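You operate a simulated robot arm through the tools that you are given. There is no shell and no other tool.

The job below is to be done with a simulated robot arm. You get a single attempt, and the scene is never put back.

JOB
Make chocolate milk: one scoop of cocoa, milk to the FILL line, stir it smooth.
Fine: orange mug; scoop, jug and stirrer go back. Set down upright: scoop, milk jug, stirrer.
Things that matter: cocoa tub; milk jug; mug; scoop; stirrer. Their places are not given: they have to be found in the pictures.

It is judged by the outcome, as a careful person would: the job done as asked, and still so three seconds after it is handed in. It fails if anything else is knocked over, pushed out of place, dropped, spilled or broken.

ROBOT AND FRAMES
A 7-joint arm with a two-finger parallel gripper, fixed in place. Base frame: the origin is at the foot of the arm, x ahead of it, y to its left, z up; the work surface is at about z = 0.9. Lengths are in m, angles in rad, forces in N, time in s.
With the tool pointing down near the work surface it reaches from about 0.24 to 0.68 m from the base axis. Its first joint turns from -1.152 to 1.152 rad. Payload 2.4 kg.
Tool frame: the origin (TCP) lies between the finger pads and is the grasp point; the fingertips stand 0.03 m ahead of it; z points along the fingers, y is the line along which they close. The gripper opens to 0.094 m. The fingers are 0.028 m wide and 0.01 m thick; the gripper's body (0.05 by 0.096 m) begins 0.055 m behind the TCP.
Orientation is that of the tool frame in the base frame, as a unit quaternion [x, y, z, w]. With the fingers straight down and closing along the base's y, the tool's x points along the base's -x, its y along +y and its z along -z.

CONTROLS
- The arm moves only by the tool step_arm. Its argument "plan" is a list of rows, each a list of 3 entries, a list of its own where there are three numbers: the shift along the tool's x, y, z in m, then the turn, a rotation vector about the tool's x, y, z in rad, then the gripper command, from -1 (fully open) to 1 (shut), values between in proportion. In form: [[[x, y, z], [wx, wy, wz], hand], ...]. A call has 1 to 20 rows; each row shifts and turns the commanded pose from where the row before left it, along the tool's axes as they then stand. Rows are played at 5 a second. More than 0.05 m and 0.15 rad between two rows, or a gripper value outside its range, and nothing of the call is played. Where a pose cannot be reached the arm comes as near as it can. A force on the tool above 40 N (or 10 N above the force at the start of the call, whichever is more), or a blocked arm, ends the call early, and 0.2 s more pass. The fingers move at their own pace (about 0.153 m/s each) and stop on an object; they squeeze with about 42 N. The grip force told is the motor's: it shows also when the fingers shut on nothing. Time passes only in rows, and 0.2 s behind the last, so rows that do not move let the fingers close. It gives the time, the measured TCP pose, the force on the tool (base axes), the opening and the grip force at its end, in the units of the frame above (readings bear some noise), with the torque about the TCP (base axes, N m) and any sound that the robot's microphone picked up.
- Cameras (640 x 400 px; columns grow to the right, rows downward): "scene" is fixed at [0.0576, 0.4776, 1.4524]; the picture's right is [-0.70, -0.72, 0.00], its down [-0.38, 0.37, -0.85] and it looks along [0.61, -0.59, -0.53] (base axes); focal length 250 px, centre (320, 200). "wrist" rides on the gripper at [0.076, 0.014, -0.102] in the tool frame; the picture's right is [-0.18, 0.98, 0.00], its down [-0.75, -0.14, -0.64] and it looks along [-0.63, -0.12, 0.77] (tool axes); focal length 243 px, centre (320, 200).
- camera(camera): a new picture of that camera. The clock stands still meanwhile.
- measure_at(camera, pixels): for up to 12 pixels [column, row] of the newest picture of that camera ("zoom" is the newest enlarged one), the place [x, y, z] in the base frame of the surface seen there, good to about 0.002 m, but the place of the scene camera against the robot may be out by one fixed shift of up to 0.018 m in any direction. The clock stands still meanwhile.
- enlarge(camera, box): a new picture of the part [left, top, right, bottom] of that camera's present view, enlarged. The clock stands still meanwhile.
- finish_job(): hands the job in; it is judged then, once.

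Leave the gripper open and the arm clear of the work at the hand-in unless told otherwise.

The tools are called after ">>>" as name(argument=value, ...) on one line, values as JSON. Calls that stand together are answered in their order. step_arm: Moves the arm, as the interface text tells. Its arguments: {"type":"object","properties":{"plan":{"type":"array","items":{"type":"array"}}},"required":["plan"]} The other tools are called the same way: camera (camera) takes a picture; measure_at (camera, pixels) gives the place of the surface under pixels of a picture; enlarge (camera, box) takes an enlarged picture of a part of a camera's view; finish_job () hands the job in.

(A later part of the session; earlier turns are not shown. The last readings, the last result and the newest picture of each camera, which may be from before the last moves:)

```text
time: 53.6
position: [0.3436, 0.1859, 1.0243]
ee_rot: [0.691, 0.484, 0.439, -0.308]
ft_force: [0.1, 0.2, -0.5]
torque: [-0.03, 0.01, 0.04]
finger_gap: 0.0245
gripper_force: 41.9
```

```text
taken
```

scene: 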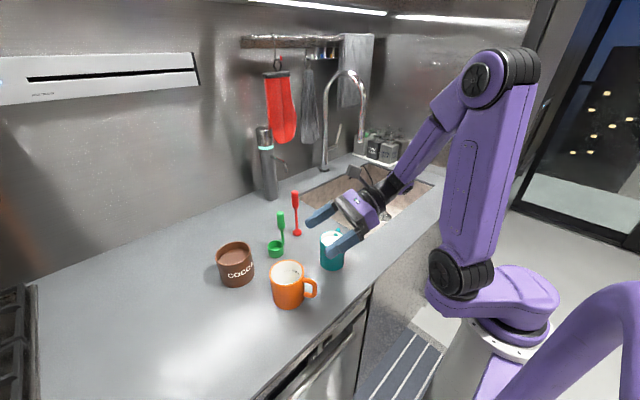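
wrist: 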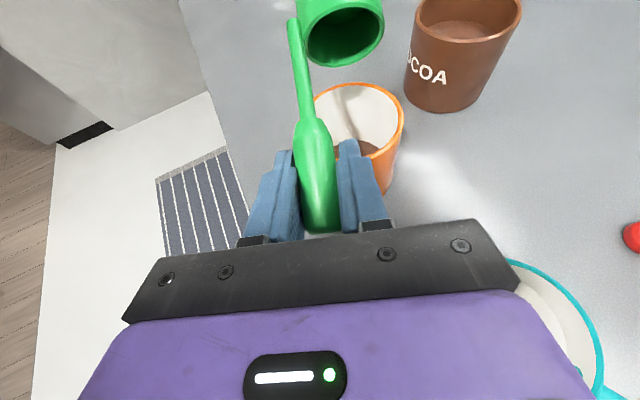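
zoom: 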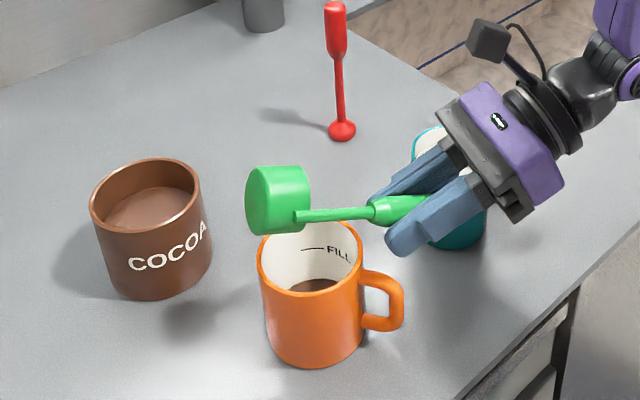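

The stream has stopped and the powder lies in the mug. I zoom into the cup's mouth to check that it's empty.

>>> enlarge(camera="wrist", box=[280, 0, 420, 100])

```text
4.00 times, centred on (350, 50) of wrist
```

zoom: 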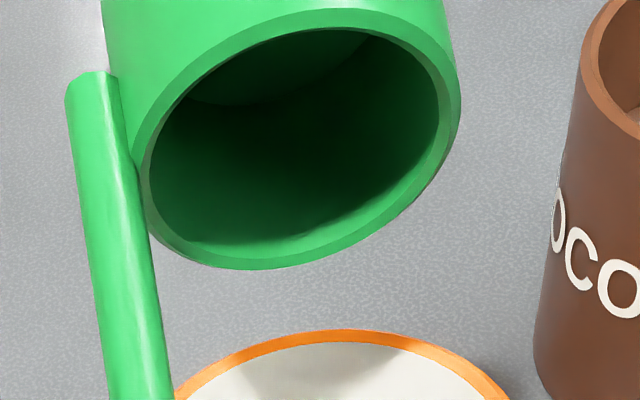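

The cup is empty. I raise the scoop 0.12 m, then turn it back upright.

>>> step_arm(plan=[[[0.0218, 0, -0.0101], [0, 0, 0], 1], [[0.0218, 0, -0.0101], [0, 0, 0], 1], [[0.0218, 0, -0.0101], [0, 0, 0], 1], [[0.0218, 0, -0.0101], [0, 0, 0], 1], [[0.0218, 0, -0.0101], [0, 0, 0], 1], [[0, 0, 0], [0, -0.128, 0], 1], [[0, 0, 0], [0, -0.128, 0], 1], [[0, 0, 0], [0, -0.128, 0], 1], [[0, 0, 0], [0, -0.128, 0], 1], [[0, 0, 0], [0, -0.128, 0], 1], [[0, 0, 0], [0, -0.128, 0], 1], [[0, 0, 0], [0, -0.128, 0], 1], [[0, 0, 0], [0, -0.128, 0], 1], [[0, 0, 0], [0, -0.128, 0], 1], [[0, 0, 0], [0, -0.128, 0], 1], [[0, 0, 0], [0, -0.128, 0], 1], [[0, 0, 0], [0, -0.128, 0], 1], [[0, 0, 0], [0, -0.128, 0], 1], [[0, 0, 0], [0, -0.128, 0], 1], [[0, 0, 0], [0, -0.128, 0], 1]])

>>> step_arm(plan=[[[0, 0, 0], [-0.0849, 0, -0.0849], 1], [[0, 0, 0], [-0.0849, 0, -0.0849], 1], [[0, 0, 0], [-0.0849, 0, -0.0849], 1], [[0, 0, 0], [-0.0849, 0, -0.0849], 1], [[0, 0, 0], [-0.0849, 0, -0.0849], 1], [[0, 0, 0], [-0.0849, 0, -0.0849], 1], [[0, 0, 0], [-0.0849, 0, -0.0849], 1], [[0, 0, 0], [-0.0849, 0, -0.0849], 1], [[0, 0, 0], [-0.0849, 0, -0.0849], 1], [[0, 0, 0], [-0.0849, 0, -0.0849], 1], [[0, 0, 0], [-0.0849, 0, -0.0849], 1], [[0, 0, 0], [-0.0849, 0, -0.0849], 1], [[0, 0, 0], [-0.0849, 0, -0.0849], 1], [[0, 0, 0], [-0.0849, 0, -0.0849], 1], [[0, 0, 0], [-0.0849, 0, -0.0849], 1], [[0, 0, 0], [-0.0849, 0, -0.0849], 1], [[0, 0, 0], [0, 0, 0], 1], [[0, 0, 0], [0, 0, 0], 1]])

>>> camera(camera="scene")

```text
time: 57.8
position: [0.3433, 0.185, 1.1435]
ee_rot: [0.757, 0.529, -0.313, 0.22]
ft_force: [-0.4, 0.8, 0.0]
torque: [-0.02, 0.02, 0.01]
finger_gap: 0.0243
gripper_force: 41.7
```

```text
time: 61.6
position: [0.3442, 0.1848, 1.1445]
ee_rot: [-0.001, 0.924, 0.0, 0.382]
ft_force: [-0.2, 0.2, -1.3]
torque: [0.02, -0.01, -0.01]
finger_gap: 0.0244
gripper_force: 41.9
```

```text
taken
```

scene: 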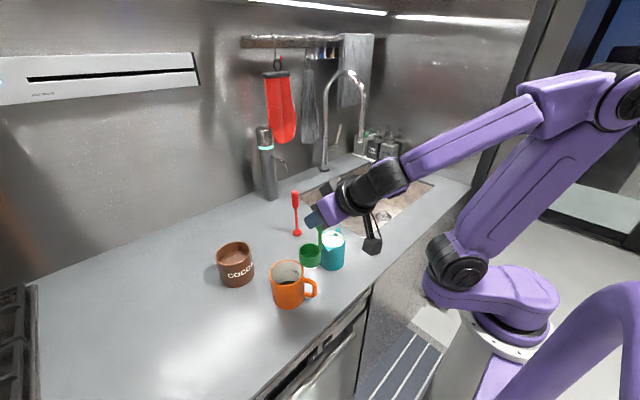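

Upright again. I carry the scoop back over its original place (TCP 0.540, 0.153), keeping it high, then descend to about 1.5 cm above the counter.

>>> step_arm(plan=[[[-0.0198, -0.0045, 0.0198], [0, 0, 0], 1], [[-0.0198, -0.0045, 0.0198], [0, 0, 0], 1], [[-0.0198, -0.0045, 0.0198], [0, 0, 0], 1], [[-0.0198, -0.0045, 0.0198], [0, 0, 0], 1], [[-0.0198, -0.0045, 0.0198], [0, 0, 0], 1], [[-0.0198, -0.0045, 0.0198], [0, 0, 0], 1], [[-0.0196, -0.0045, 0.0196], [0, 0, 0], 1], [[0, 0, 0], [0, 0, 0], 1], [[0.0135, 0, 0.0135], [0, 0, 0], 1], [[0.0135, 0, 0.0135], [0, 0, 0], 1], [[0.0135, 0, 0.0135], [0, 0, 0], 1], [[0.0135, 0, 0.0135], [0, 0, 0], 1], [[0.0135, 0, 0.0135], [0, 0, 0], 1], [[0.0135, 0, 0.0135], [0, 0, 0], 1], [[0, 0, 0], [0, 0, 0], 1], [[0, 0, 0], [0, 0, 0], 1]])

>>> enlarge(camera="scene", box=[220, 170, 380, 310])

```text
time: 65.0
position: [0.5397, 0.1537, 1.0294]
ee_rot: [0.0, 0.924, 0.0, 0.383]
ft_force: [0.1, 0.7, -0.8]
torque: [-0.02, -0.02, 0.03]
finger_gap: 0.0243
gripper_force: 42.3
```

```text
2.86 times, centred on (300, 240) of scene
```

zoom: 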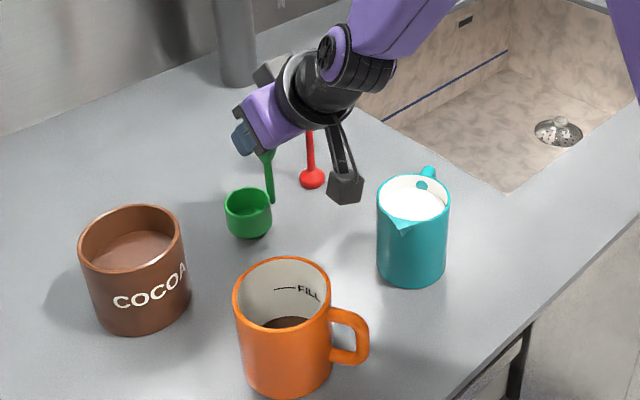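

It's 13.6 mm above its resting height. I lower in 3 mm steps toward z 1.0158 and watch the force.

>>> step_arm(plan=[[[0.0021, 0, 0.0021], [0, 0, 0], 1], [[0.0021, 0, 0.0021], [0, 0, 0], 1], [[0.0021, 0, 0.0021], [0, 0, 0], 1], [[0.0021, 0, 0.0021], [0, 0, 0], 1], [[0.0007, 0, 0.0007], [0, 0, 0], 1], [[0, 0, 0], [0, 0, 0], 1]])

>>> camera(camera="wrist")

```text
time: 66.4
position: [0.5399, 0.1542, 1.0165]
ee_rot: [0.0, 0.924, 0.0, 0.383]
ft_force: [-0.2, -0.4, -0.4]
torque: [0.01, 0.04, 0.03]
finger_gap: 0.0244
gripper_force: 41.8
```

```text
taken
```

wrist: 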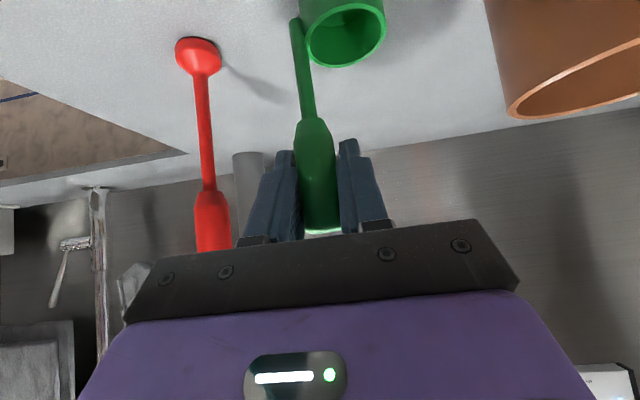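

The scoop is about at its resting height with no contact force yet. I measure the cup rim to check that it's still level in the hand.

>>> enlarge(camera="wrist", box=[270, 0, 410, 110])

>>> measure_at(camera="wrist", pixels=[[343, 67], [306, 45], [385, 30], [345, 35], [292, 40], [305, 40], [298, 80], [309, 80]])

```text
3.64 times, centred on (340, 55) of wrist
```

zoom: 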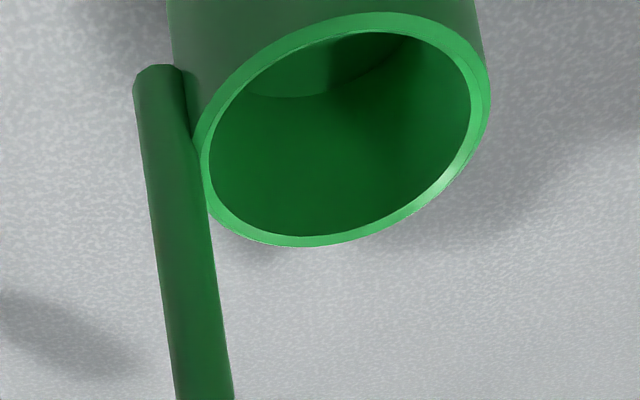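

```text
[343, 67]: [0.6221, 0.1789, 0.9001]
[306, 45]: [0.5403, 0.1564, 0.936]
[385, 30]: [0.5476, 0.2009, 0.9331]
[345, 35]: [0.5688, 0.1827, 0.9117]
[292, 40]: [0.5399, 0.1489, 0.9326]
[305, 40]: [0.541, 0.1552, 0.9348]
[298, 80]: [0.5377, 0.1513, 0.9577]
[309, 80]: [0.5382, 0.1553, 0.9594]
```

>>> measure_at(camera="zoom", pixels=[[300, 242], [485, 100], [203, 160], [390, 18], [250, 45], [460, 175], [235, 220], [330, 238]])

```text
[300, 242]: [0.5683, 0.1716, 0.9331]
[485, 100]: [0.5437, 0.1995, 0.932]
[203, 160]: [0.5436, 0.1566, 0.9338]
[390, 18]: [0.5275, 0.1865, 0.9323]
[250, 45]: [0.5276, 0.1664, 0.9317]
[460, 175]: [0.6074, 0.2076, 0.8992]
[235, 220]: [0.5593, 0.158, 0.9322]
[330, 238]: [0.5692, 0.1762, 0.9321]
```

The rim is level (z 0.932–0.934) at its original height, and the cup is only about 5 mm from where it stood. I lower 1 mm more to make contact and read the force.

>>> step_arm(plan=[[[0.0007, 0, 0.0007], [0, 0, 0], 1], [[0, 0, 0], [0, 0, 0], 1]])

```text
time: 67.0
position: [0.539, 0.1527, 1.0168]
ee_rot: [0.001, 0.924, 0.0, 0.383]
ft_force: [-0.2, -0.3, 3.6]
torque: [0.07, 0.11, 0.02]
finger_gap: 0.0242
gripper_force: 41.9
```

Contact is felt (3.6 N upward). I release gradually to half open and look before backing off.

>>> step_arm(plan=[[[0, 0, 0], [0, 0, 0], 0.45], [[0, 0, 0], [0, 0, 0], 0.3], [[0, 0, 0], [0, 0, 0], 0], [[0, 0, 0], [0, 0, 0], 0], [[0, 0, 0], [0, 0, 0], 0]])

>>> camera(camera="wrist")

```text
time: 68.2
position: [0.5396, 0.1535, 1.0173]
ee_rot: [0.0, 0.924, 0.001, 0.383]
ft_force: [-0.1, 0.7, -0.8]
torque: [0.01, 0.01, -0.06]
finger_gap: 0.047
gripper_force: 0.0
```

```text
taken
```

wrist: 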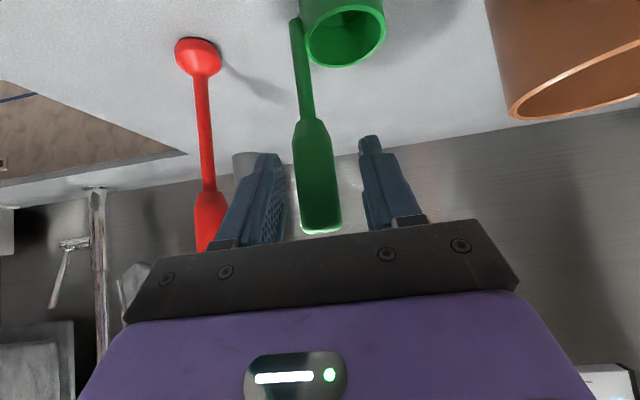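

The scoop stands upright on its own. I back off along the tool axis 0.10 m and then rise.

>>> step_arm(plan=[[[0, 0.001, -0.01], [0, 0, 0], 0], [[0, 0, -0.02], [0, 0, 0], 0], [[0, 0, -0.025], [0, 0, 0], 0], [[0, 0, -0.025], [0, 0, 0], 0], [[0, 0, -0.03], [0, 0, 0], 0], [[-0.02, 0, -0.02], [0, 0, 0], -1], [[-0.02, 0, -0.02], [0, 0, 0], -1], [[0, 0, 0], [0, 0, 0], -1]])

>>> enlarge(camera="scene", box=[200, 170, 380, 320])

```text
time: 70.0
position: [0.4639, 0.1547, 1.1526]
ee_rot: [0.0, 0.924, 0.0, 0.382]
ft_force: [-0.5, 0.8, -0.6]
torque: [0.02, 0.0, 0.0]
finger_gap: 0.0942
gripper_force: 0.1
```

```text
2.67 times, centred on (290, 245) of scene
```

zoom: 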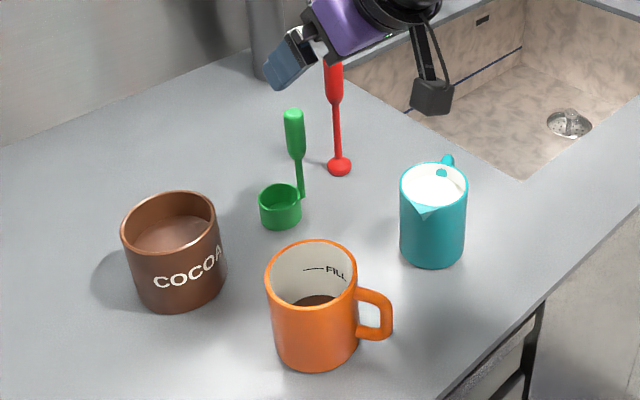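

The scoop is back as at the start. Now the milk: I zoom on the mug's FILL mark and on the jug for details.

>>> enlarge(camera="scene", box=[262, 250, 332, 310])

>>> measure_at(camera="zoom", pixels=[[300, 125], [330, 124], [360, 125], [380, 135], [270, 75], [290, 225], [190, 130], [395, 120], [310, 215], [340, 100], [340, 160], [365, 145]])

>>> enlarge(camera="scene", box=[300, 210, 370, 280])

```text
6.67 times, centred on (297, 280) of scene
```

zoom: 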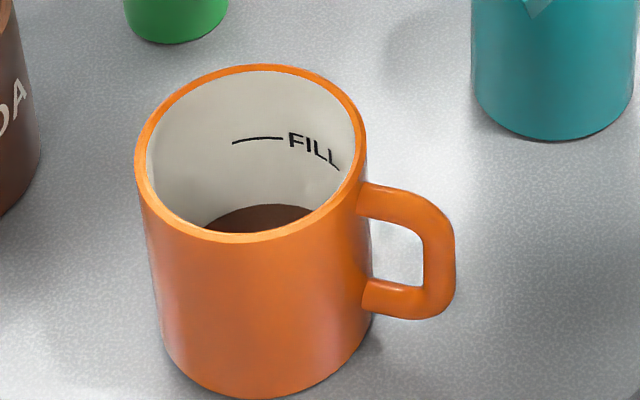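

```text
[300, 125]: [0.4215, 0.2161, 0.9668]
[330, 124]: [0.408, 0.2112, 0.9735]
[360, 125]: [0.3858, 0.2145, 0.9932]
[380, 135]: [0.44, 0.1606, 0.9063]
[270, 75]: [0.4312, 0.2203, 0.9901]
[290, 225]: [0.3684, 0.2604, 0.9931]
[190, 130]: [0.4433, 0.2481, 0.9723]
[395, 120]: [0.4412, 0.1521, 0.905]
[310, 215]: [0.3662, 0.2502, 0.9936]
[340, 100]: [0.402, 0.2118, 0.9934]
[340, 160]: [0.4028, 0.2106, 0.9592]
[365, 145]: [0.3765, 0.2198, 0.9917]
```

```text
5.71 times, centred on (335, 245) of scene
```

zoom: 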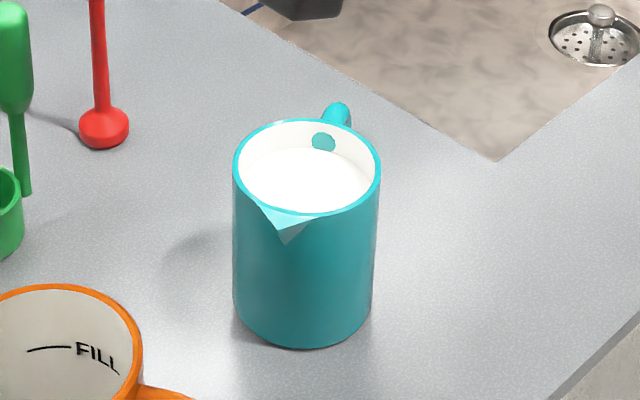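

>>> enlarge(camera="scene", box=[262, 250, 332, 310])

>>> measure_at(camera="zoom", pixels=[[235, 143], [250, 140], [265, 139], [280, 138], [292, 136], [262, 70], [240, 72], [265, 218], [240, 222], [290, 212], [250, 170]])

```text
6.67 times, centred on (297, 280) of scene
```

zoom: 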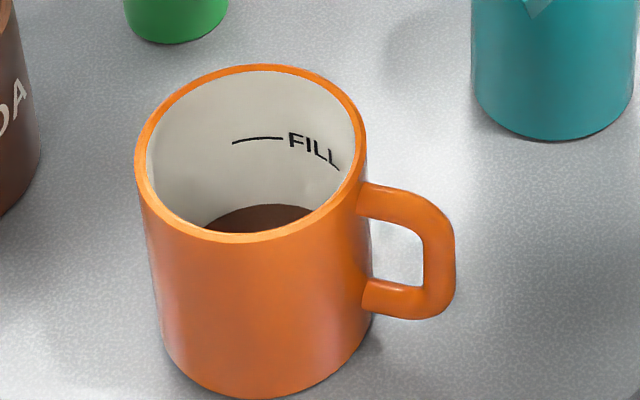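

```text
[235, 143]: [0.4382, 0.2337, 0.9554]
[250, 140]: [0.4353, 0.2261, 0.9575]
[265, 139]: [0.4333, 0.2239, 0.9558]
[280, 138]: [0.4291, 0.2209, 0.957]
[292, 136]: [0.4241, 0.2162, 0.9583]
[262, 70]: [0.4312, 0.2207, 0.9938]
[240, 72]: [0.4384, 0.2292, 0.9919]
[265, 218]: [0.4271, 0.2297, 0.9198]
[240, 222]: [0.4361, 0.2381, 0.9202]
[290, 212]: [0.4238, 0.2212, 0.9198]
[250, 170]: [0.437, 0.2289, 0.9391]
```

FILL is 0.036 m below the mug rim, at true z about 0.9525. The jug's milk stands 1.75 cm under its rim, and about three quarters of it will be needed, so the pour should end near a 70° tilt. Before taking the jug I test the pour posture with the empty hand: untilt, yaw to +90°, TCP near (0.393, 0.32, 1.15).

>>> step_arm(plan=[[[0, 0, 0], [0, 0.131, 0], -1], [[0, 0, 0], [0, 0.131, 0], -1], [[0, 0, 0], [0, 0.131, 0], -1], [[0, 0, 0], [0, 0.131, 0], -1], [[0, 0, 0], [0, 0.131, 0], -1], [[0, 0, 0], [0, 0.1304, 0], -1], [[0.01, 0.0235, 0], [0, 0, 0], -1], [[0.01, 0.0235, 0], [0, 0, 0], -1], [[0.01, 0.0235, 0], [0, 0, 0], -1], [[0.01, 0.0235, 0], [0, 0, 0], -1], [[0.01, 0.0235, 0], [0, 0, 0], -1], [[0.01, 0.0235, 0], [0, 0, 0], -1], [[0.011, 0.0235, 0], [0, 0, 0], -1], [[0, 0, 0], [0, 0, 0], -1]])

>>> step_arm(plan=[[[0, 0, 0], [0, 0, -0.1309], -1], [[0, 0, 0], [0, 0, -0.1309], -1], [[0, 0, 0], [0, 0, -0.1309], -1], [[0, 0, 0], [0, 0, -0.1309], -1], [[0, 0, 0], [0, 0, -0.1309], -1], [[0, 0, 0], [0, 0, -0.1309], -1], [[0, 0, 0], [0, 0, -0.1309], -1], [[0, 0, 0], [0, 0, -0.1309], -1], [[0, 0, 0], [0, 0, -0.1309], -1], [[0, 0, 0], [0, 0, -0.1309], -1], [[0, 0, 0], [0, 0, -0.1309], -1], [[0, 0, 0], [0, 0, -0.1309], -1], [[0, 0, 0], [0, 0, 0], -1], [[0, 0, 0], [0, 0, 0], -1]])

```text
time: 73.0
position: [0.393, 0.3196, 1.1525]
ee_rot: [0.0, 1.0, -0.001, 0.0]
ft_force: [-0.7, -1.2, -0.2]
torque: [0.0, -0.01, -0.02]
finger_gap: 0.0939
gripper_force: 0.0
```

```text
time: 76.0
position: [0.3921, 0.3199, 1.1518]
ee_rot: [0.707, -0.707, 0.0, 0.0]
ft_force: [-0.1, 0.8, 0.0]
torque: [0.02, 0.01, 0.02]
finger_gap: 0.0941
gripper_force: 0.0
```

Now I lower to z≈1.06 and tilt -80° (tool pointing to +y), imitating the pour.

>>> step_arm(plan=[[[0, 0, 0.03], [0, 0, 0], -1], [[0, 0, 0.03], [0, 0, 0], -1], [[0, 0, 0.03], [0, 0, 0], -1], [[0, 0, 0], [0, -0.1, 0], -1], [[0, 0, 0], [0, -0.1, 0], -1], [[0, 0, 0], [0, -0.1, 0], -1], [[0, 0, 0], [0, -0.1, 0], -1], [[0, 0, 0], [0, -0.1, 0], -1], [[0, 0, 0], [0, -0.1, 0], -1], [[0, 0, 0], [0, -0.1, 0], -1], [[0, 0, 0], [0, -0.1, 0], -1], [[0, 0, 0], [0, -0.1, 0], -1], [[0, 0, 0], [0, -0.1, 0], -1], [[0, 0, 0], [0, -0.1, 0], -1], [[0, 0, 0], [0, -0.1, 0], -1], [[0, 0, 0], [0, 0, 0], -1], [[0, 0, 0], [0, 0, 0], -1]])

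>>> camera(camera="scene")

>>> enlarge(camera="scene", box=[200, 190, 360, 320])

```text
time: 79.6
position: [0.3909, 0.3193, 1.0625]
ee_rot: [0.584, -0.583, -0.4, -0.399]
ft_force: [0.2, -0.6, -1.6]
torque: [0.0, 0.0, 0.0]
finger_gap: 0.094
gripper_force: 0.1
```

```text
taken
```

scene: 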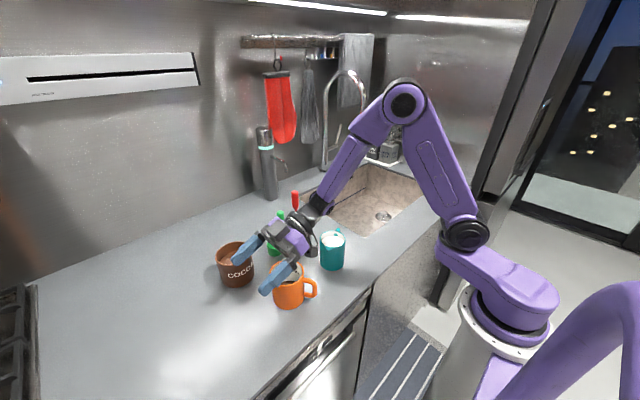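

```text
3.08 times, centred on (280, 255) of scene
```

zoom: 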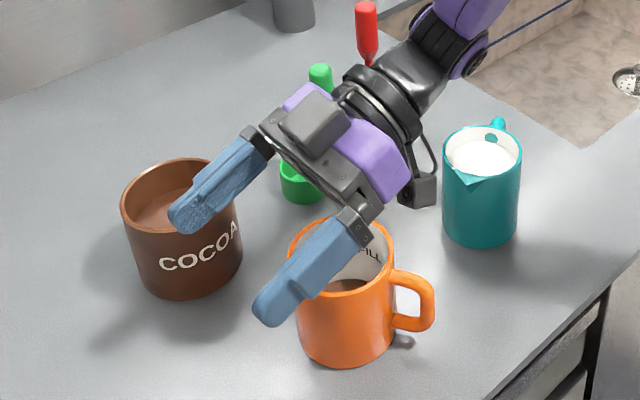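

The posture works. I untilt, rise, yaw back to -62.5° (fingers then close across the jug, at right angles to spout and handle), and go above the jug.

>>> step_arm(plan=[[[0, 0, 0], [0, 0.12, 0], -1], [[0, 0, 0], [0, 0.12, 0], -1], [[0, 0, 0], [0, 0.12, 0], -1], [[0, 0, 0], [0, 0.12, 0], -1], [[0, 0, 0], [0, 0.12, 0], -1], [[0, 0, 0], [0, 0.12, 0], -1], [[0, 0, 0], [0, 0.12, 0], -1], [[0, 0, 0], [0, 0.12, 0], -1], [[0, 0, 0], [0, 0.12, 0], -1], [[0, 0, 0], [0, 0.12, 0], -1], [[0, 0, -0.03], [0, 0, 0], -1], [[0, 0, -0.03], [0, 0, 0], -1], [[0, 0, -0.03], [0, 0, 0], -1], [[0, 0, -0.03], [0, 0, 0], -1], [[0.045, 0, 0], [0, 0, 0], -1], [[0.045, 0, 0], [0, 0, 0], -1], [[0.045, 0, 0], [0, 0, 0], -1], [[0.045, 0, 0], [0, 0, 0], -1], [[0.045, 0, 0], [0, 0, 0], -1], [[0, 0, 0], [0, 0, 0], -1]])

>>> step_arm(plan=[[[0, 0, 0], [0, 0, 0.1331], -1], [[0, 0, 0], [0, 0, 0.1331], -1], [[0, 0, 0], [0, 0, 0.1331], -1], [[0, 0, 0], [0, 0, 0.1331], -1], [[0, 0, 0], [0, 0, 0.1331], -1], [[0, 0, 0], [0, 0, 0.1331], -1], [[0, 0, 0], [0, 0, 0.1331], -1], [[0, 0, 0], [0, 0, 0.1331], -1], [[0, 0, 0], [0, 0, 0.1331], -1], [[0, 0, 0], [0, 0, 0.1331], -1], [[0, 0, 0], [0, 0, 0.1331], -1], [[0, 0, 0], [0, 0, 0.1331], -1], [[0, 0, 0], [0, 0, 0.1331], -1], [[0, 0, 0], [0, 0, 0.1331], -1], [[0, 0, 0], [0, 0, 0.1331], -1], [[0, 0, 0], [0, 0, 0.1331], -1], [[0, 0, 0], [0, 0, 0.1331], -1], [[0, 0, 0], [0, 0, 0.1331], -1], [[0, 0, 0], [0, 0, 0.1331], -1], [[0, 0, 0], [0, 0, 0.1331], -1]])

>>> camera(camera="wrist")

```text
time: 83.8
position: [0.3894, 0.0909, 1.1807]
ee_rot: [-0.707, 0.707, 0.0, 0.001]
ft_force: [-0.9, 0.1, 1.0]
torque: [0.03, 0.02, 0.01]
finger_gap: 0.0939
gripper_force: 0.0
```

```text
time: 88.0
position: [0.3914, 0.0943, 1.1804]
ee_rot: [0.52, 0.854, -0.001, -0.001]
ft_force: [0.9, -0.4, -0.9]
torque: [-0.01, 0.0, 0.0]
finger_gap: 0.0938
gripper_force: 0.0
```

```text
taken
```

wrist: 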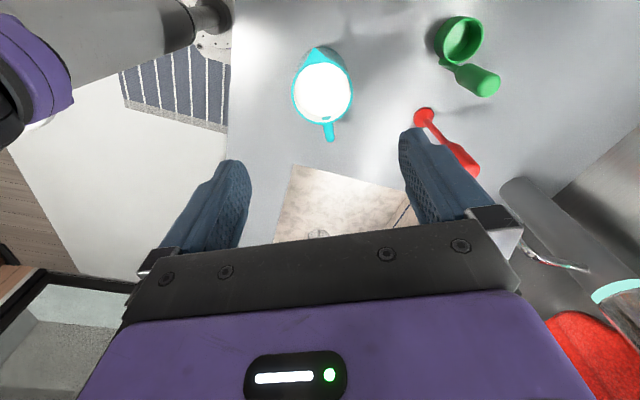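

The jug is below, with its spout at the top (318,48) and handle at the bottom (329,135). I enlarge and measure its axis and centre.

>>> enlarge(camera="wrist", box=[270, 30, 380, 150])

```text
3.33 times, centred on (325, 90) of wrist
```

zoom: 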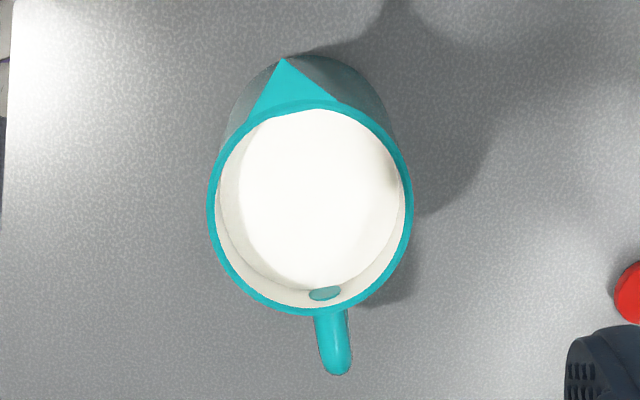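

>>> measure_at(camera="zoom", pixels=[[283, 66], [337, 366], [330, 320], [210, 210], [410, 210], [320, 311], [250, 122], [350, 106], [225, 265], [392, 265], [310, 200], [320, 350]])

```text
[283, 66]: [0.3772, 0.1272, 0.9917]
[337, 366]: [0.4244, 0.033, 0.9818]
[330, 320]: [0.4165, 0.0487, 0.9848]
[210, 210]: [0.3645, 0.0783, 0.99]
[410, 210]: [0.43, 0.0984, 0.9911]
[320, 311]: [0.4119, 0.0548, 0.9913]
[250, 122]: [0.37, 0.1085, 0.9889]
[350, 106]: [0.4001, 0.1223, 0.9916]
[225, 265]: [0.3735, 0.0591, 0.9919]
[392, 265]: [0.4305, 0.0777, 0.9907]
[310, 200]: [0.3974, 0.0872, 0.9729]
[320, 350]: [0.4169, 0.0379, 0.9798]
```

Jug: centre (0.3968, 0.087), outer radius about 0.036, spout direction about 117°, which matches the tool. I shift to be centred over it and descend to z≈1.06 (fingertips still above the rim), then check.

>>> step_arm(plan=[[[-0.009, 0.0015, 0], [0, 0, 0], -1], [[0, 0, 0.03], [0, 0, 0], -1], [[0, 0, 0.03], [0, 0, 0], -1], [[0, 0, 0.03], [0, 0, 0], -1], [[0, 0, 0.03], [0, 0, 0], -1], [[0, 0, 0], [0, 0, 0], -1], [[0, 0, 0], [0, 0, 0], -1]])

>>> camera(camera="wrist")

>>> enlarge(camera="scene", box=[260, 180, 400, 300])

```text
time: 89.6
position: [0.3948, 0.0878, 1.0609]
ee_rot: [0.52, 0.854, -0.002, -0.001]
ft_force: [-0.1, 0.1, 0.2]
torque: [0.0, -0.01, -0.03]
finger_gap: 0.094
gripper_force: 0.0
```

```text
taken
```

wrist: 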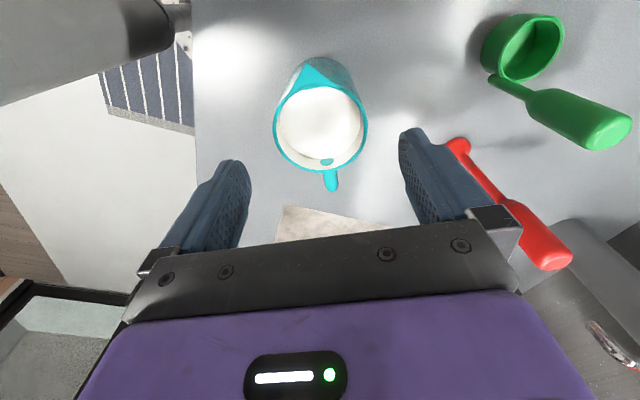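

```text
3.33 times, centred on (330, 240) of scene
```

zoom: 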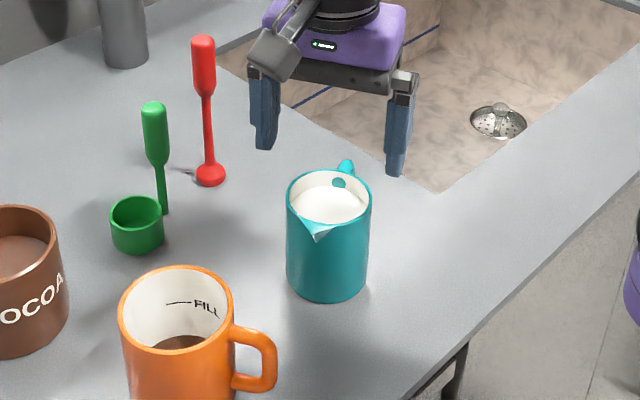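

Aligned within 1–2 mm. I shift 1.4 mm along the closing line and descend around the jug to TCP z 0.955 (the palm stays about 2 cm above the rim).

>>> step_arm(plan=[[[-0.0015, 0.0014, 0], [0, 0, 0], -1], [[0, 0, 0.02], [0, 0, 0], -1], [[0, 0, 0.02], [0, 0, 0], -1], [[0, 0, 0.02], [0, 0, 0], -1], [[0, 0, 0.02], [0, 0, 0], -1], [[0, 0, 0.015], [0, 0, 0], -1], [[0, 0, 0.01], [0, 0, 0], -1], [[0, 0, 0], [0, 0, 0], -1]])

>>> camera(camera="wrist")

>>> enlarge(camera="scene", box=[270, 190, 390, 290])

```text
time: 91.4
position: [0.3981, 0.0859, 0.9565]
ee_rot: [0.519, 0.855, -0.001, -0.001]
ft_force: [0.2, -0.3, 0.3]
torque: [0.02, 0.04, 0.05]
finger_gap: 0.0938
gripper_force: 0.1
```

```text
taken
```

wrist: 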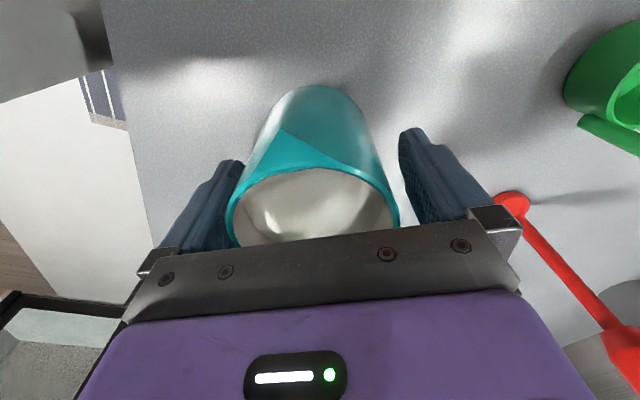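

```text
4.00 times, centred on (330, 240) of scene
```

zoom: 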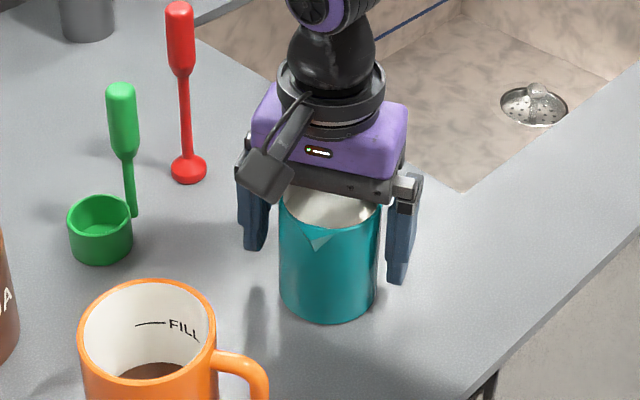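

In this view the jug looks a few millimetres nearer the left finger (rim edges at columns 228 and 399). I measure rim points here to centre the hand before closing.

>>> measure_at(camera="wrist", pixels=[[229, 220], [397, 218], [232, 205], [393, 205], [280, 172], [340, 170], [238, 168], [402, 140], [310, 88], [262, 120], [357, 120], [240, 180]])

```text
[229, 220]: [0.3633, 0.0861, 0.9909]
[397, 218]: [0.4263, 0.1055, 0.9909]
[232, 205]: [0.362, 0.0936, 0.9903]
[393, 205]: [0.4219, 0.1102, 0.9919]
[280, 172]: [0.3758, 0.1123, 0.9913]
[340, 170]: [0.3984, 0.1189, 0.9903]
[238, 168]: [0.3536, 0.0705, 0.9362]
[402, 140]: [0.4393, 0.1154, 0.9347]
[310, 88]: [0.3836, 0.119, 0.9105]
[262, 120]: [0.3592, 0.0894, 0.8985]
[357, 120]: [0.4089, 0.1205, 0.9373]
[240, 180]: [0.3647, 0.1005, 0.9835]
```

The jug sits about 2 mm toward the left finger. I shift by -2 mm along tool y and close gently.

>>> step_arm(plan=[[[0, -0.002, 0], [0, 0, 0], -1], [[0, 0, 0], [0, 0, 0], -0.8], [[0, 0, 0], [0, 0, 0], -0.65], [[0, 0, 0], [0, 0, 0], 0], [[0, 0, 0], [0, 0, 0], 1], [[0, 0, 0], [0, 0, 0], 1]])

>>> camera(camera="wrist")

```text
time: 92.8
position: [0.3968, 0.0846, 0.9561]
ee_rot: [0.52, 0.854, -0.001, -0.001]
ft_force: [-0.9, -1.0, -0.2]
torque: [-0.03, -0.02, -0.07]
finger_gap: 0.0707
gripper_force: 42.3
```

```text
taken
```

wrist: 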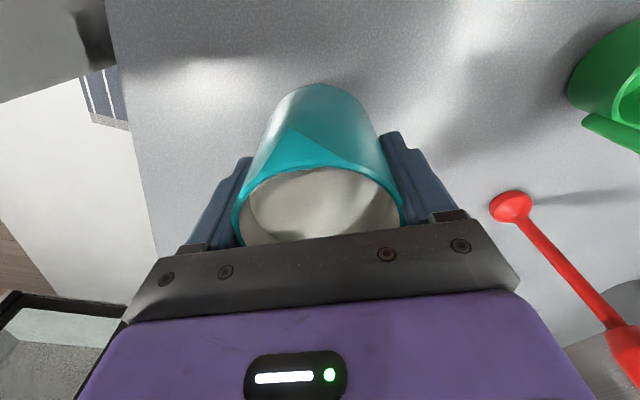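

The jug is held firmly (gap 0.0707, 42 N). I lift it slowly by 0.145 m, keeping it level.

>>> step_arm(plan=[[[0, 0, -0.004], [0, 0, 0], 1], [[0, 0, -0.008], [0, 0, 0], 1], [[0, 0, -0.012], [0, 0, 0], 1], [[0, 0, -0.016], [0, 0, 0], 1], [[0, 0, -0.018], [0, 0, 0], 1], [[0, 0, -0.018], [0, 0, 0], 1], [[0, 0, -0.018], [0, 0, 0], 1], [[0, 0, -0.018], [0, 0, 0], 1], [[0, 0, -0.016], [0, 0, 0], 1], [[0, 0, -0.01], [0, 0, 0], 1], [[0, 0, -0.006], [0, 0, 0], 1], [[0, 0, -0.002], [0, 0, 0], 1], [[0, 0, 0], [0, 0, 0], 1]])

>>> enlarge(camera="scene", box=[240, 150, 400, 310])

```text
time: 95.6
position: [0.3963, 0.0838, 1.1026]
ee_rot: [0.52, 0.854, -0.001, 0.0]
ft_force: [-0.6, -0.8, -5.0]
torque: [0.03, 0.01, 0.01]
finger_gap: 0.0707
gripper_force: 41.7
```

```text
2.50 times, centred on (320, 230) of scene
```

zoom: 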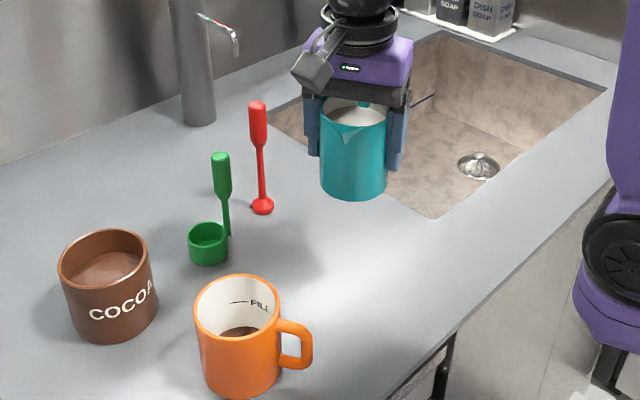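

The jug weighs about 5 N and hangs level. I yaw it slowly about the vertical, in two calls, so the spout ends up facing -y.

>>> step_arm(plan=[[[0, 0, 0], [0, 0, -0.05], 1], [[0, 0, 0], [0, 0, -0.1], 1], [[0, 0, 0], [0, 0, -0.115], 1], [[0, 0, 0], [0, 0, -0.115], 1], [[0, 0, 0], [0, 0, -0.115], 1], [[0, 0, 0], [0, 0, -0.115], 1], [[0, 0, 0], [0, 0, -0.115], 1], [[0, 0, 0], [0, 0, -0.115], 1], [[0, 0, 0], [0, 0, -0.115], 1], [[0, 0, 0], [0, 0, -0.115], 1], [[0, 0, 0], [0, 0, -0.115], 1], [[0, 0, 0], [0, 0, -0.115], 1], [[0, 0, 0], [0, 0, -0.08], 1], [[0, 0, 0], [0, 0, -0.03], 1], [[0, 0, 0], [0, 0, 0], 1]])

>>> step_arm(plan=[[[0, 0, 0], [0, 0, -0.05], 1], [[0, 0, 0], [0, 0, -0.1], 1], [[0, 0, 0], [0, 0, -0.115], 1], [[0, 0, 0], [0, 0, -0.115], 1], [[0, 0, 0], [0, 0, -0.115], 1], [[0, 0, 0], [0, 0, -0.115], 1], [[0, 0, 0], [0, 0, -0.115], 1], [[0, 0, 0], [0, 0, -0.115], 1], [[0, 0, 0], [0, 0, -0.115], 1], [[0, 0, 0], [0, 0, -0.115], 1], [[0, 0, 0], [0, 0, -0.08], 1], [[0, 0, 0], [0, 0, -0.0966], 1], [[0, 0, 0], [0, 0, 0], 1], [[0, 0, 0], [0, 0, 0], 1]])

>>> enlarge(camera="scene", box=[240, 150, 400, 310])

```text
time: 98.8
position: [0.3965, 0.0847, 1.1014]
ee_rot: [-0.158, 0.987, 0.0, -0.001]
ft_force: [-0.2, 0.2, -3.1]
torque: [-0.02, 0.05, -0.01]
finger_gap: 0.0706
gripper_force: 42.4
```

```text
time: 101.8
position: [0.3966, 0.0858, 1.1019]
ee_rot: [-0.705, 0.71, -0.001, 0.0]
ft_force: [0.0, 0.3, -4.5]
torque: [-0.04, 0.0, -0.03]
finger_gap: 0.0706
gripper_force: 42.6
```

```text
2.50 times, centred on (320, 230) of scene
```

zoom: 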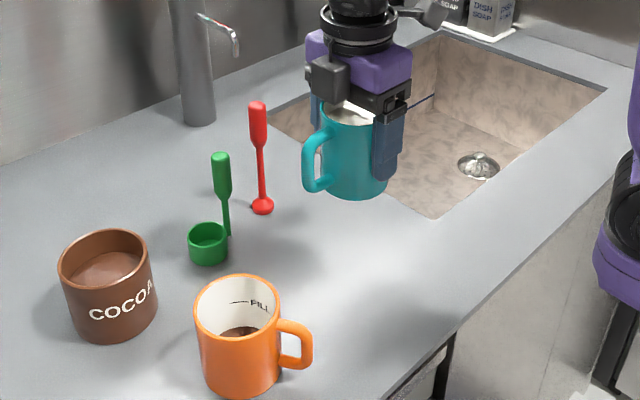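

Spout now faces -y and the handle +y. I carry the jug over to the left side of the mug, TCP to (0.393, 0.324, 1.10), with smooth ramping.

>>> step_arm(plan=[[[-0.008, 0.0003, 0], [0, 0, 0], 1], [[-0.016, 0.0003, 0], [0, 0, 0], 1], [[-0.022, 0.0003, 0], [0, 0, 0], 1], [[-0.025, 0.0003, 0], [0, 0, 0], 1], [[-0.025, 0.0003, 0], [0, 0, 0], 1], [[-0.025, 0.0003, 0], [0, 0, 0], 1], [[-0.025, 0.0003, 0], [0, 0, 0], 1], [[-0.025, 0.0003, 0], [0, 0, 0], 1], [[-0.022, 0.0003, 0], [0, 0, 0], 1], [[-0.018, 0.0003, 0], [0, 0, 0], 1], [[-0.013, 0.0003, 0], [0, 0, 0], 1], [[-0.009, 0.0003, 0], [0, 0, 0], 1], [[-0.005, 0, 0], [0, 0, 0], 1], [[0, 0, 0], [0, 0, 0], 1], [[0, 0, 0], [0, 0, 0], 1]])

>>> camera(camera="wrist")

>>> enlarge(camera="scene", box=[200, 170, 360, 320])

```text
time: 105.0
position: [0.395, 0.3218, 1.1015]
ee_rot: [-0.705, 0.71, -0.001, -0.001]
ft_force: [0.2, 0.2, -3.5]
torque: [-0.03, -0.02, 0.0]
finger_gap: 0.0705
gripper_force: 42.3
```

```text
taken
```

wrist: 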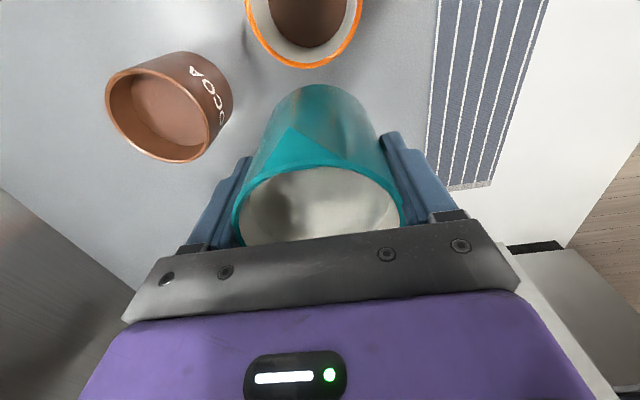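

```text
2.67 times, centred on (280, 245) of scene
```

zoom: 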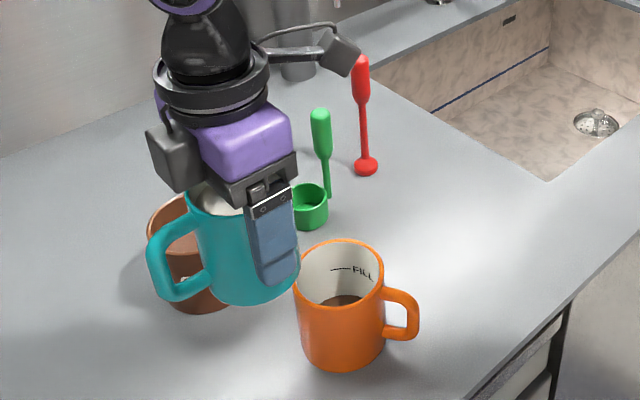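

The jug hangs level beside the mug. I measure the mug's rim from here for exact alignment, plus the spout tip.

>>> measure_at(camera="wrist", pixels=[[248, 15], [361, 15], [305, 66], [265, 50], [345, 50], [292, 130], [286, 128], [295, 135], [240, 195], [405, 195]])

```text
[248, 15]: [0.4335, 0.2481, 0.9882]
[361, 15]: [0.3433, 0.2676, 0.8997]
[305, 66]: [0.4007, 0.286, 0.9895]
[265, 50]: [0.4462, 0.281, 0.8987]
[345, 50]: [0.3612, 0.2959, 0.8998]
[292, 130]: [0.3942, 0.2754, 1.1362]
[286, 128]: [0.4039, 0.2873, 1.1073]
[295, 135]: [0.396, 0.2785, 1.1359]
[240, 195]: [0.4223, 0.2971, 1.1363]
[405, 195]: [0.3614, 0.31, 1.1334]
```

Mug centre is (0.394, 0.2485) and the spout tip is at (0.394, 0.275, 1.136), so they line up in x. I tilt to 20° while lowering so the spout tip comes 6 cm above the rim, inside the mug's edge. Milk should not flow yet.

>>> step_arm(plan=[[[-0.0003, 0, 0.0086], [0, -0.0436, 0], 1], [[0.0001, 0, 0.0086], [0, -0.0436, 0], 1], [[0.0005, 0, 0.0085], [0, -0.0436, 0], 1], [[0.0008, 0, 0.0085], [0, -0.0436, 0], 1], [[0.0012, 0, 0.0085], [0, -0.0436, 0], 1], [[0.0016, 0, 0.0084], [0, -0.0436, 0], 1], [[0.0019, 0, 0.0083], [0, -0.0437, 0], 1], [[0.0023, 0, 0.0083], [0, -0.0437, 0], 1], [[0, 0, 0], [0, 0, 0], 1], [[0, 0, 0], [0, 0, 0], 1]])

>>> enlarge(camera="scene", box=[210, 190, 350, 320])

>>> camera(camera="wrist")

```text
time: 107.2
position: [0.395, 0.3259, 1.0318]
ee_rot: [-0.694, 0.699, 0.122, 0.121]
ft_force: [0.1, -0.8, -3.7]
torque: [-0.02, -0.03, 0.05]
finger_gap: 0.0708
gripper_force: 42.2
```

```text
3.08 times, centred on (280, 255) of scene
```

zoom: 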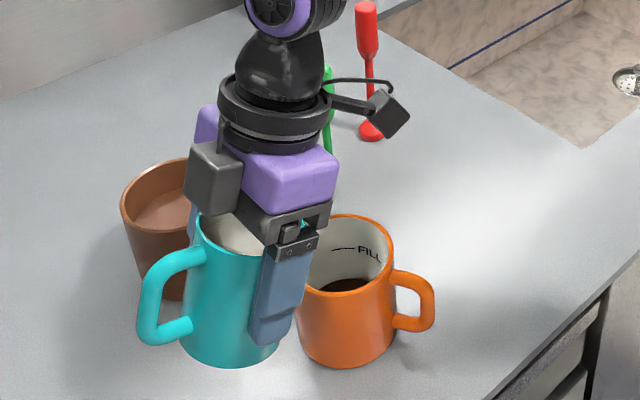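

```text
taken
```

wrist: 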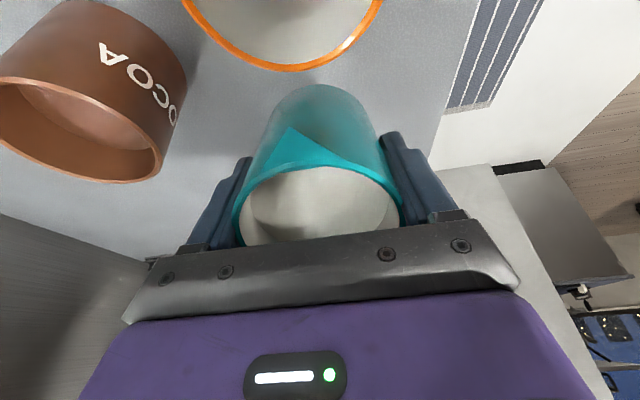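

No flow yet, and the mug with its FILL line is well visible. I tilt further to 28° in 2° steps and look.

>>> step_arm(plan=[[[0.0004, 0, -0.0005], [0, -0.0349, 0], 1], [[0.0003, 0, -0.0005], [0, -0.0349, 0], 1], [[0.0003, 0, -0.0005], [0, -0.0349, 0], 1], [[0.0003, 0, -0.0005], [0, -0.0349, 0], 1], [[0, 0, 0], [0, 0, 0], 1]])

>>> enlarge(camera="scene", box=[230, 210, 350, 320])

```text
time: 108.4
position: [0.3951, 0.3241, 1.0337]
ee_rot: [-0.684, 0.689, 0.17, 0.171]
ft_force: [-0.4, -0.7, -5.0]
torque: [-0.07, -0.01, 0.0]
finger_gap: 0.0708
gripper_force: 41.6
```

```text
3.64 times, centred on (290, 265) of scene
```

zoom: 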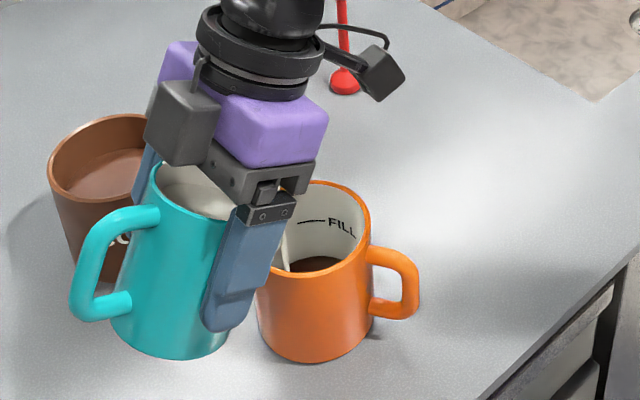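

A thin white stream has started and falls inside the mug at about (285,250). I hold here for a second and look again.

>>> step_arm(plan=[[[0, 0, 0], [0, 0, 0], 1], [[0, 0, 0], [0, 0, 0], 1], [[0, 0, 0], [0, 0, 0], 1], [[0, 0, 0], [0, 0, 0], 1]])

>>> enlarge(camera="scene", box=[255, 230, 335, 310])

>>> camera(camera="wrist")

```text
time: 109.4
position: [0.3952, 0.3236, 1.0342]
ee_rot: [-0.684, 0.689, 0.17, 0.17]
ft_force: [0.7, -0.6, -3.3]
torque: [-0.02, 0.02, -0.02]
finger_gap: 0.0706
gripper_force: 41.8
```

```text
5.00 times, centred on (295, 270) of scene
```

zoom: 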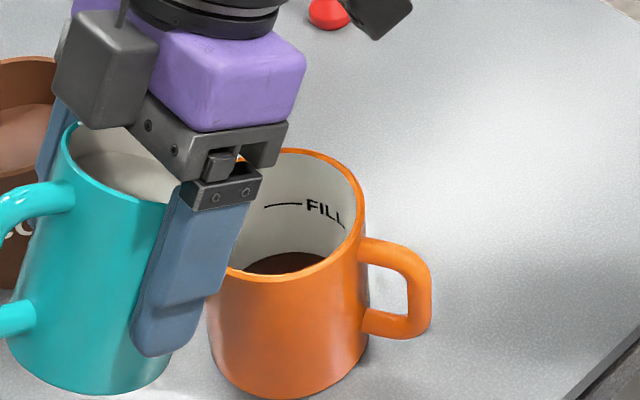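

```text
taken
```

wrist: 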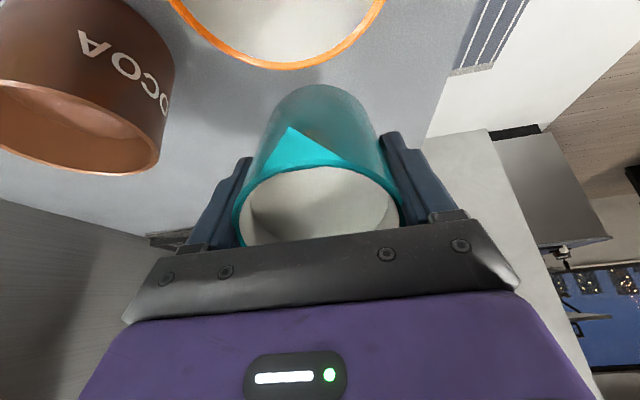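

The stream has stopped by itself: the flow depends on tilt, so I can pour in steps. Now to 36°.

>>> step_arm(plan=[[[0, 0, 0], [0, -0.0349, 0], 1], [[0, 0, 0], [0, -0.0349, 0], 1], [[0, 0, 0], [0, 0, 0], 1]])

>>> enlarge(camera="scene", box=[255, 230, 335, 310])

>>> step_arm(plan=[[[0, 0, 0], [0, 0, 0], 1], [[0, 0, 0], [0, -0.0349, 0], 1], [[0, 0, 0], [0, -0.0349, 0], 1], [[0, 0, 0], [0, 0, 0], 1], [[0, 0, 0], [0, 0, 0], 1], [[0, 0, 0], [0, 0, 0], 1], [[0, 0, 0], [0, 0, 0], 1], [[0, 0, 0], [0, 0, 0], 1]])

>>> enlarge(camera="scene", box=[255, 230, 335, 310])

```text
time: 110.2
position: [0.3963, 0.3233, 1.0357]
ee_rot: [-0.677, 0.682, 0.193, 0.195]
ft_force: [0.0, 1.1, -3.8]
torque: [-0.06, 0.01, -0.01]
finger_gap: 0.0709
gripper_force: 42.0
```

```text
5.00 times, centred on (295, 270) of scene
```

zoom: 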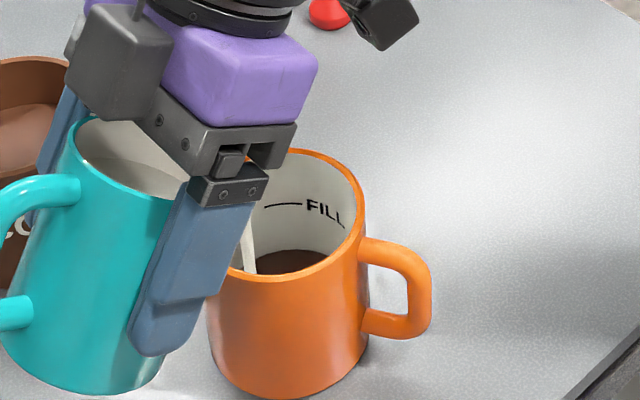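

```text
time: 112.0
position: [0.3952, 0.3228, 1.0352]
ee_rot: [-0.67, 0.675, 0.218, 0.219]
ft_force: [0.1, 0.3, -4.6]
torque: [-0.12, 0.03, 0.01]
finger_gap: 0.0705
gripper_force: 42.6
```

```text
5.00 times, centred on (295, 270) of scene
```

zoom: 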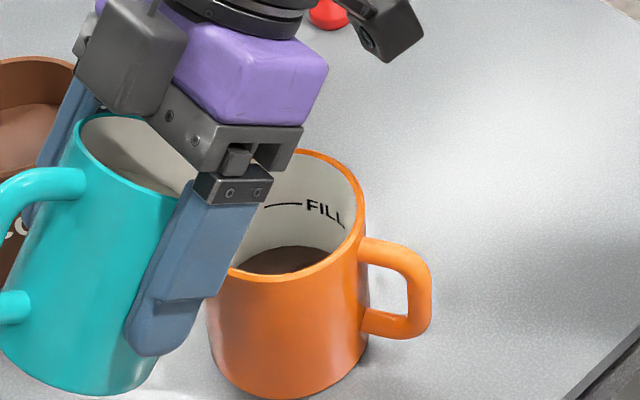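

The level is rising (its edge moved from row 253 to 246) and the stream stopped again. On to 44°, in two pairs of steps with pauses.

>>> step_arm(plan=[[[-0.0003, 0, -0.0007], [0, -0.0349, 0], 1], [[-0.0003, 0, -0.0007], [0, -0.0349, 0], 1], [[0, 0, 0], [0, 0, 0], 1], [[0, 0, 0], [0, 0, 0], 1], [[0, 0, 0], [0, 0, 0], 1], [[-0.0003, 0, -0.0007], [0, -0.0349, 0], 1], [[-0.0003, 0, -0.0007], [0, -0.0349, 0], 1], [[0, 0, 0], [0, 0, 0], 1], [[0, 0, 0], [0, 0, 0], 1], [[0, 0, 0], [0, 0, 0], 1], [[0, 0, 0], [0, 0, 0], 1]])

>>> enlarge(camera="scene", box=[255, 230, 335, 310])

```text
time: 114.4
position: [0.3959, 0.3237, 1.0383]
ee_rot: [-0.653, 0.659, 0.263, 0.265]
ft_force: [0.7, -0.7, -2.4]
torque: [-0.1, 0.0, -0.03]
finger_gap: 0.0705
gripper_force: 41.7
```

```text
5.00 times, centred on (295, 270) of scene
```

zoom: 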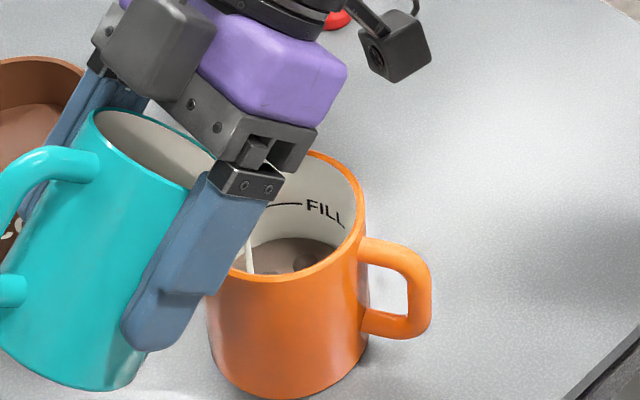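

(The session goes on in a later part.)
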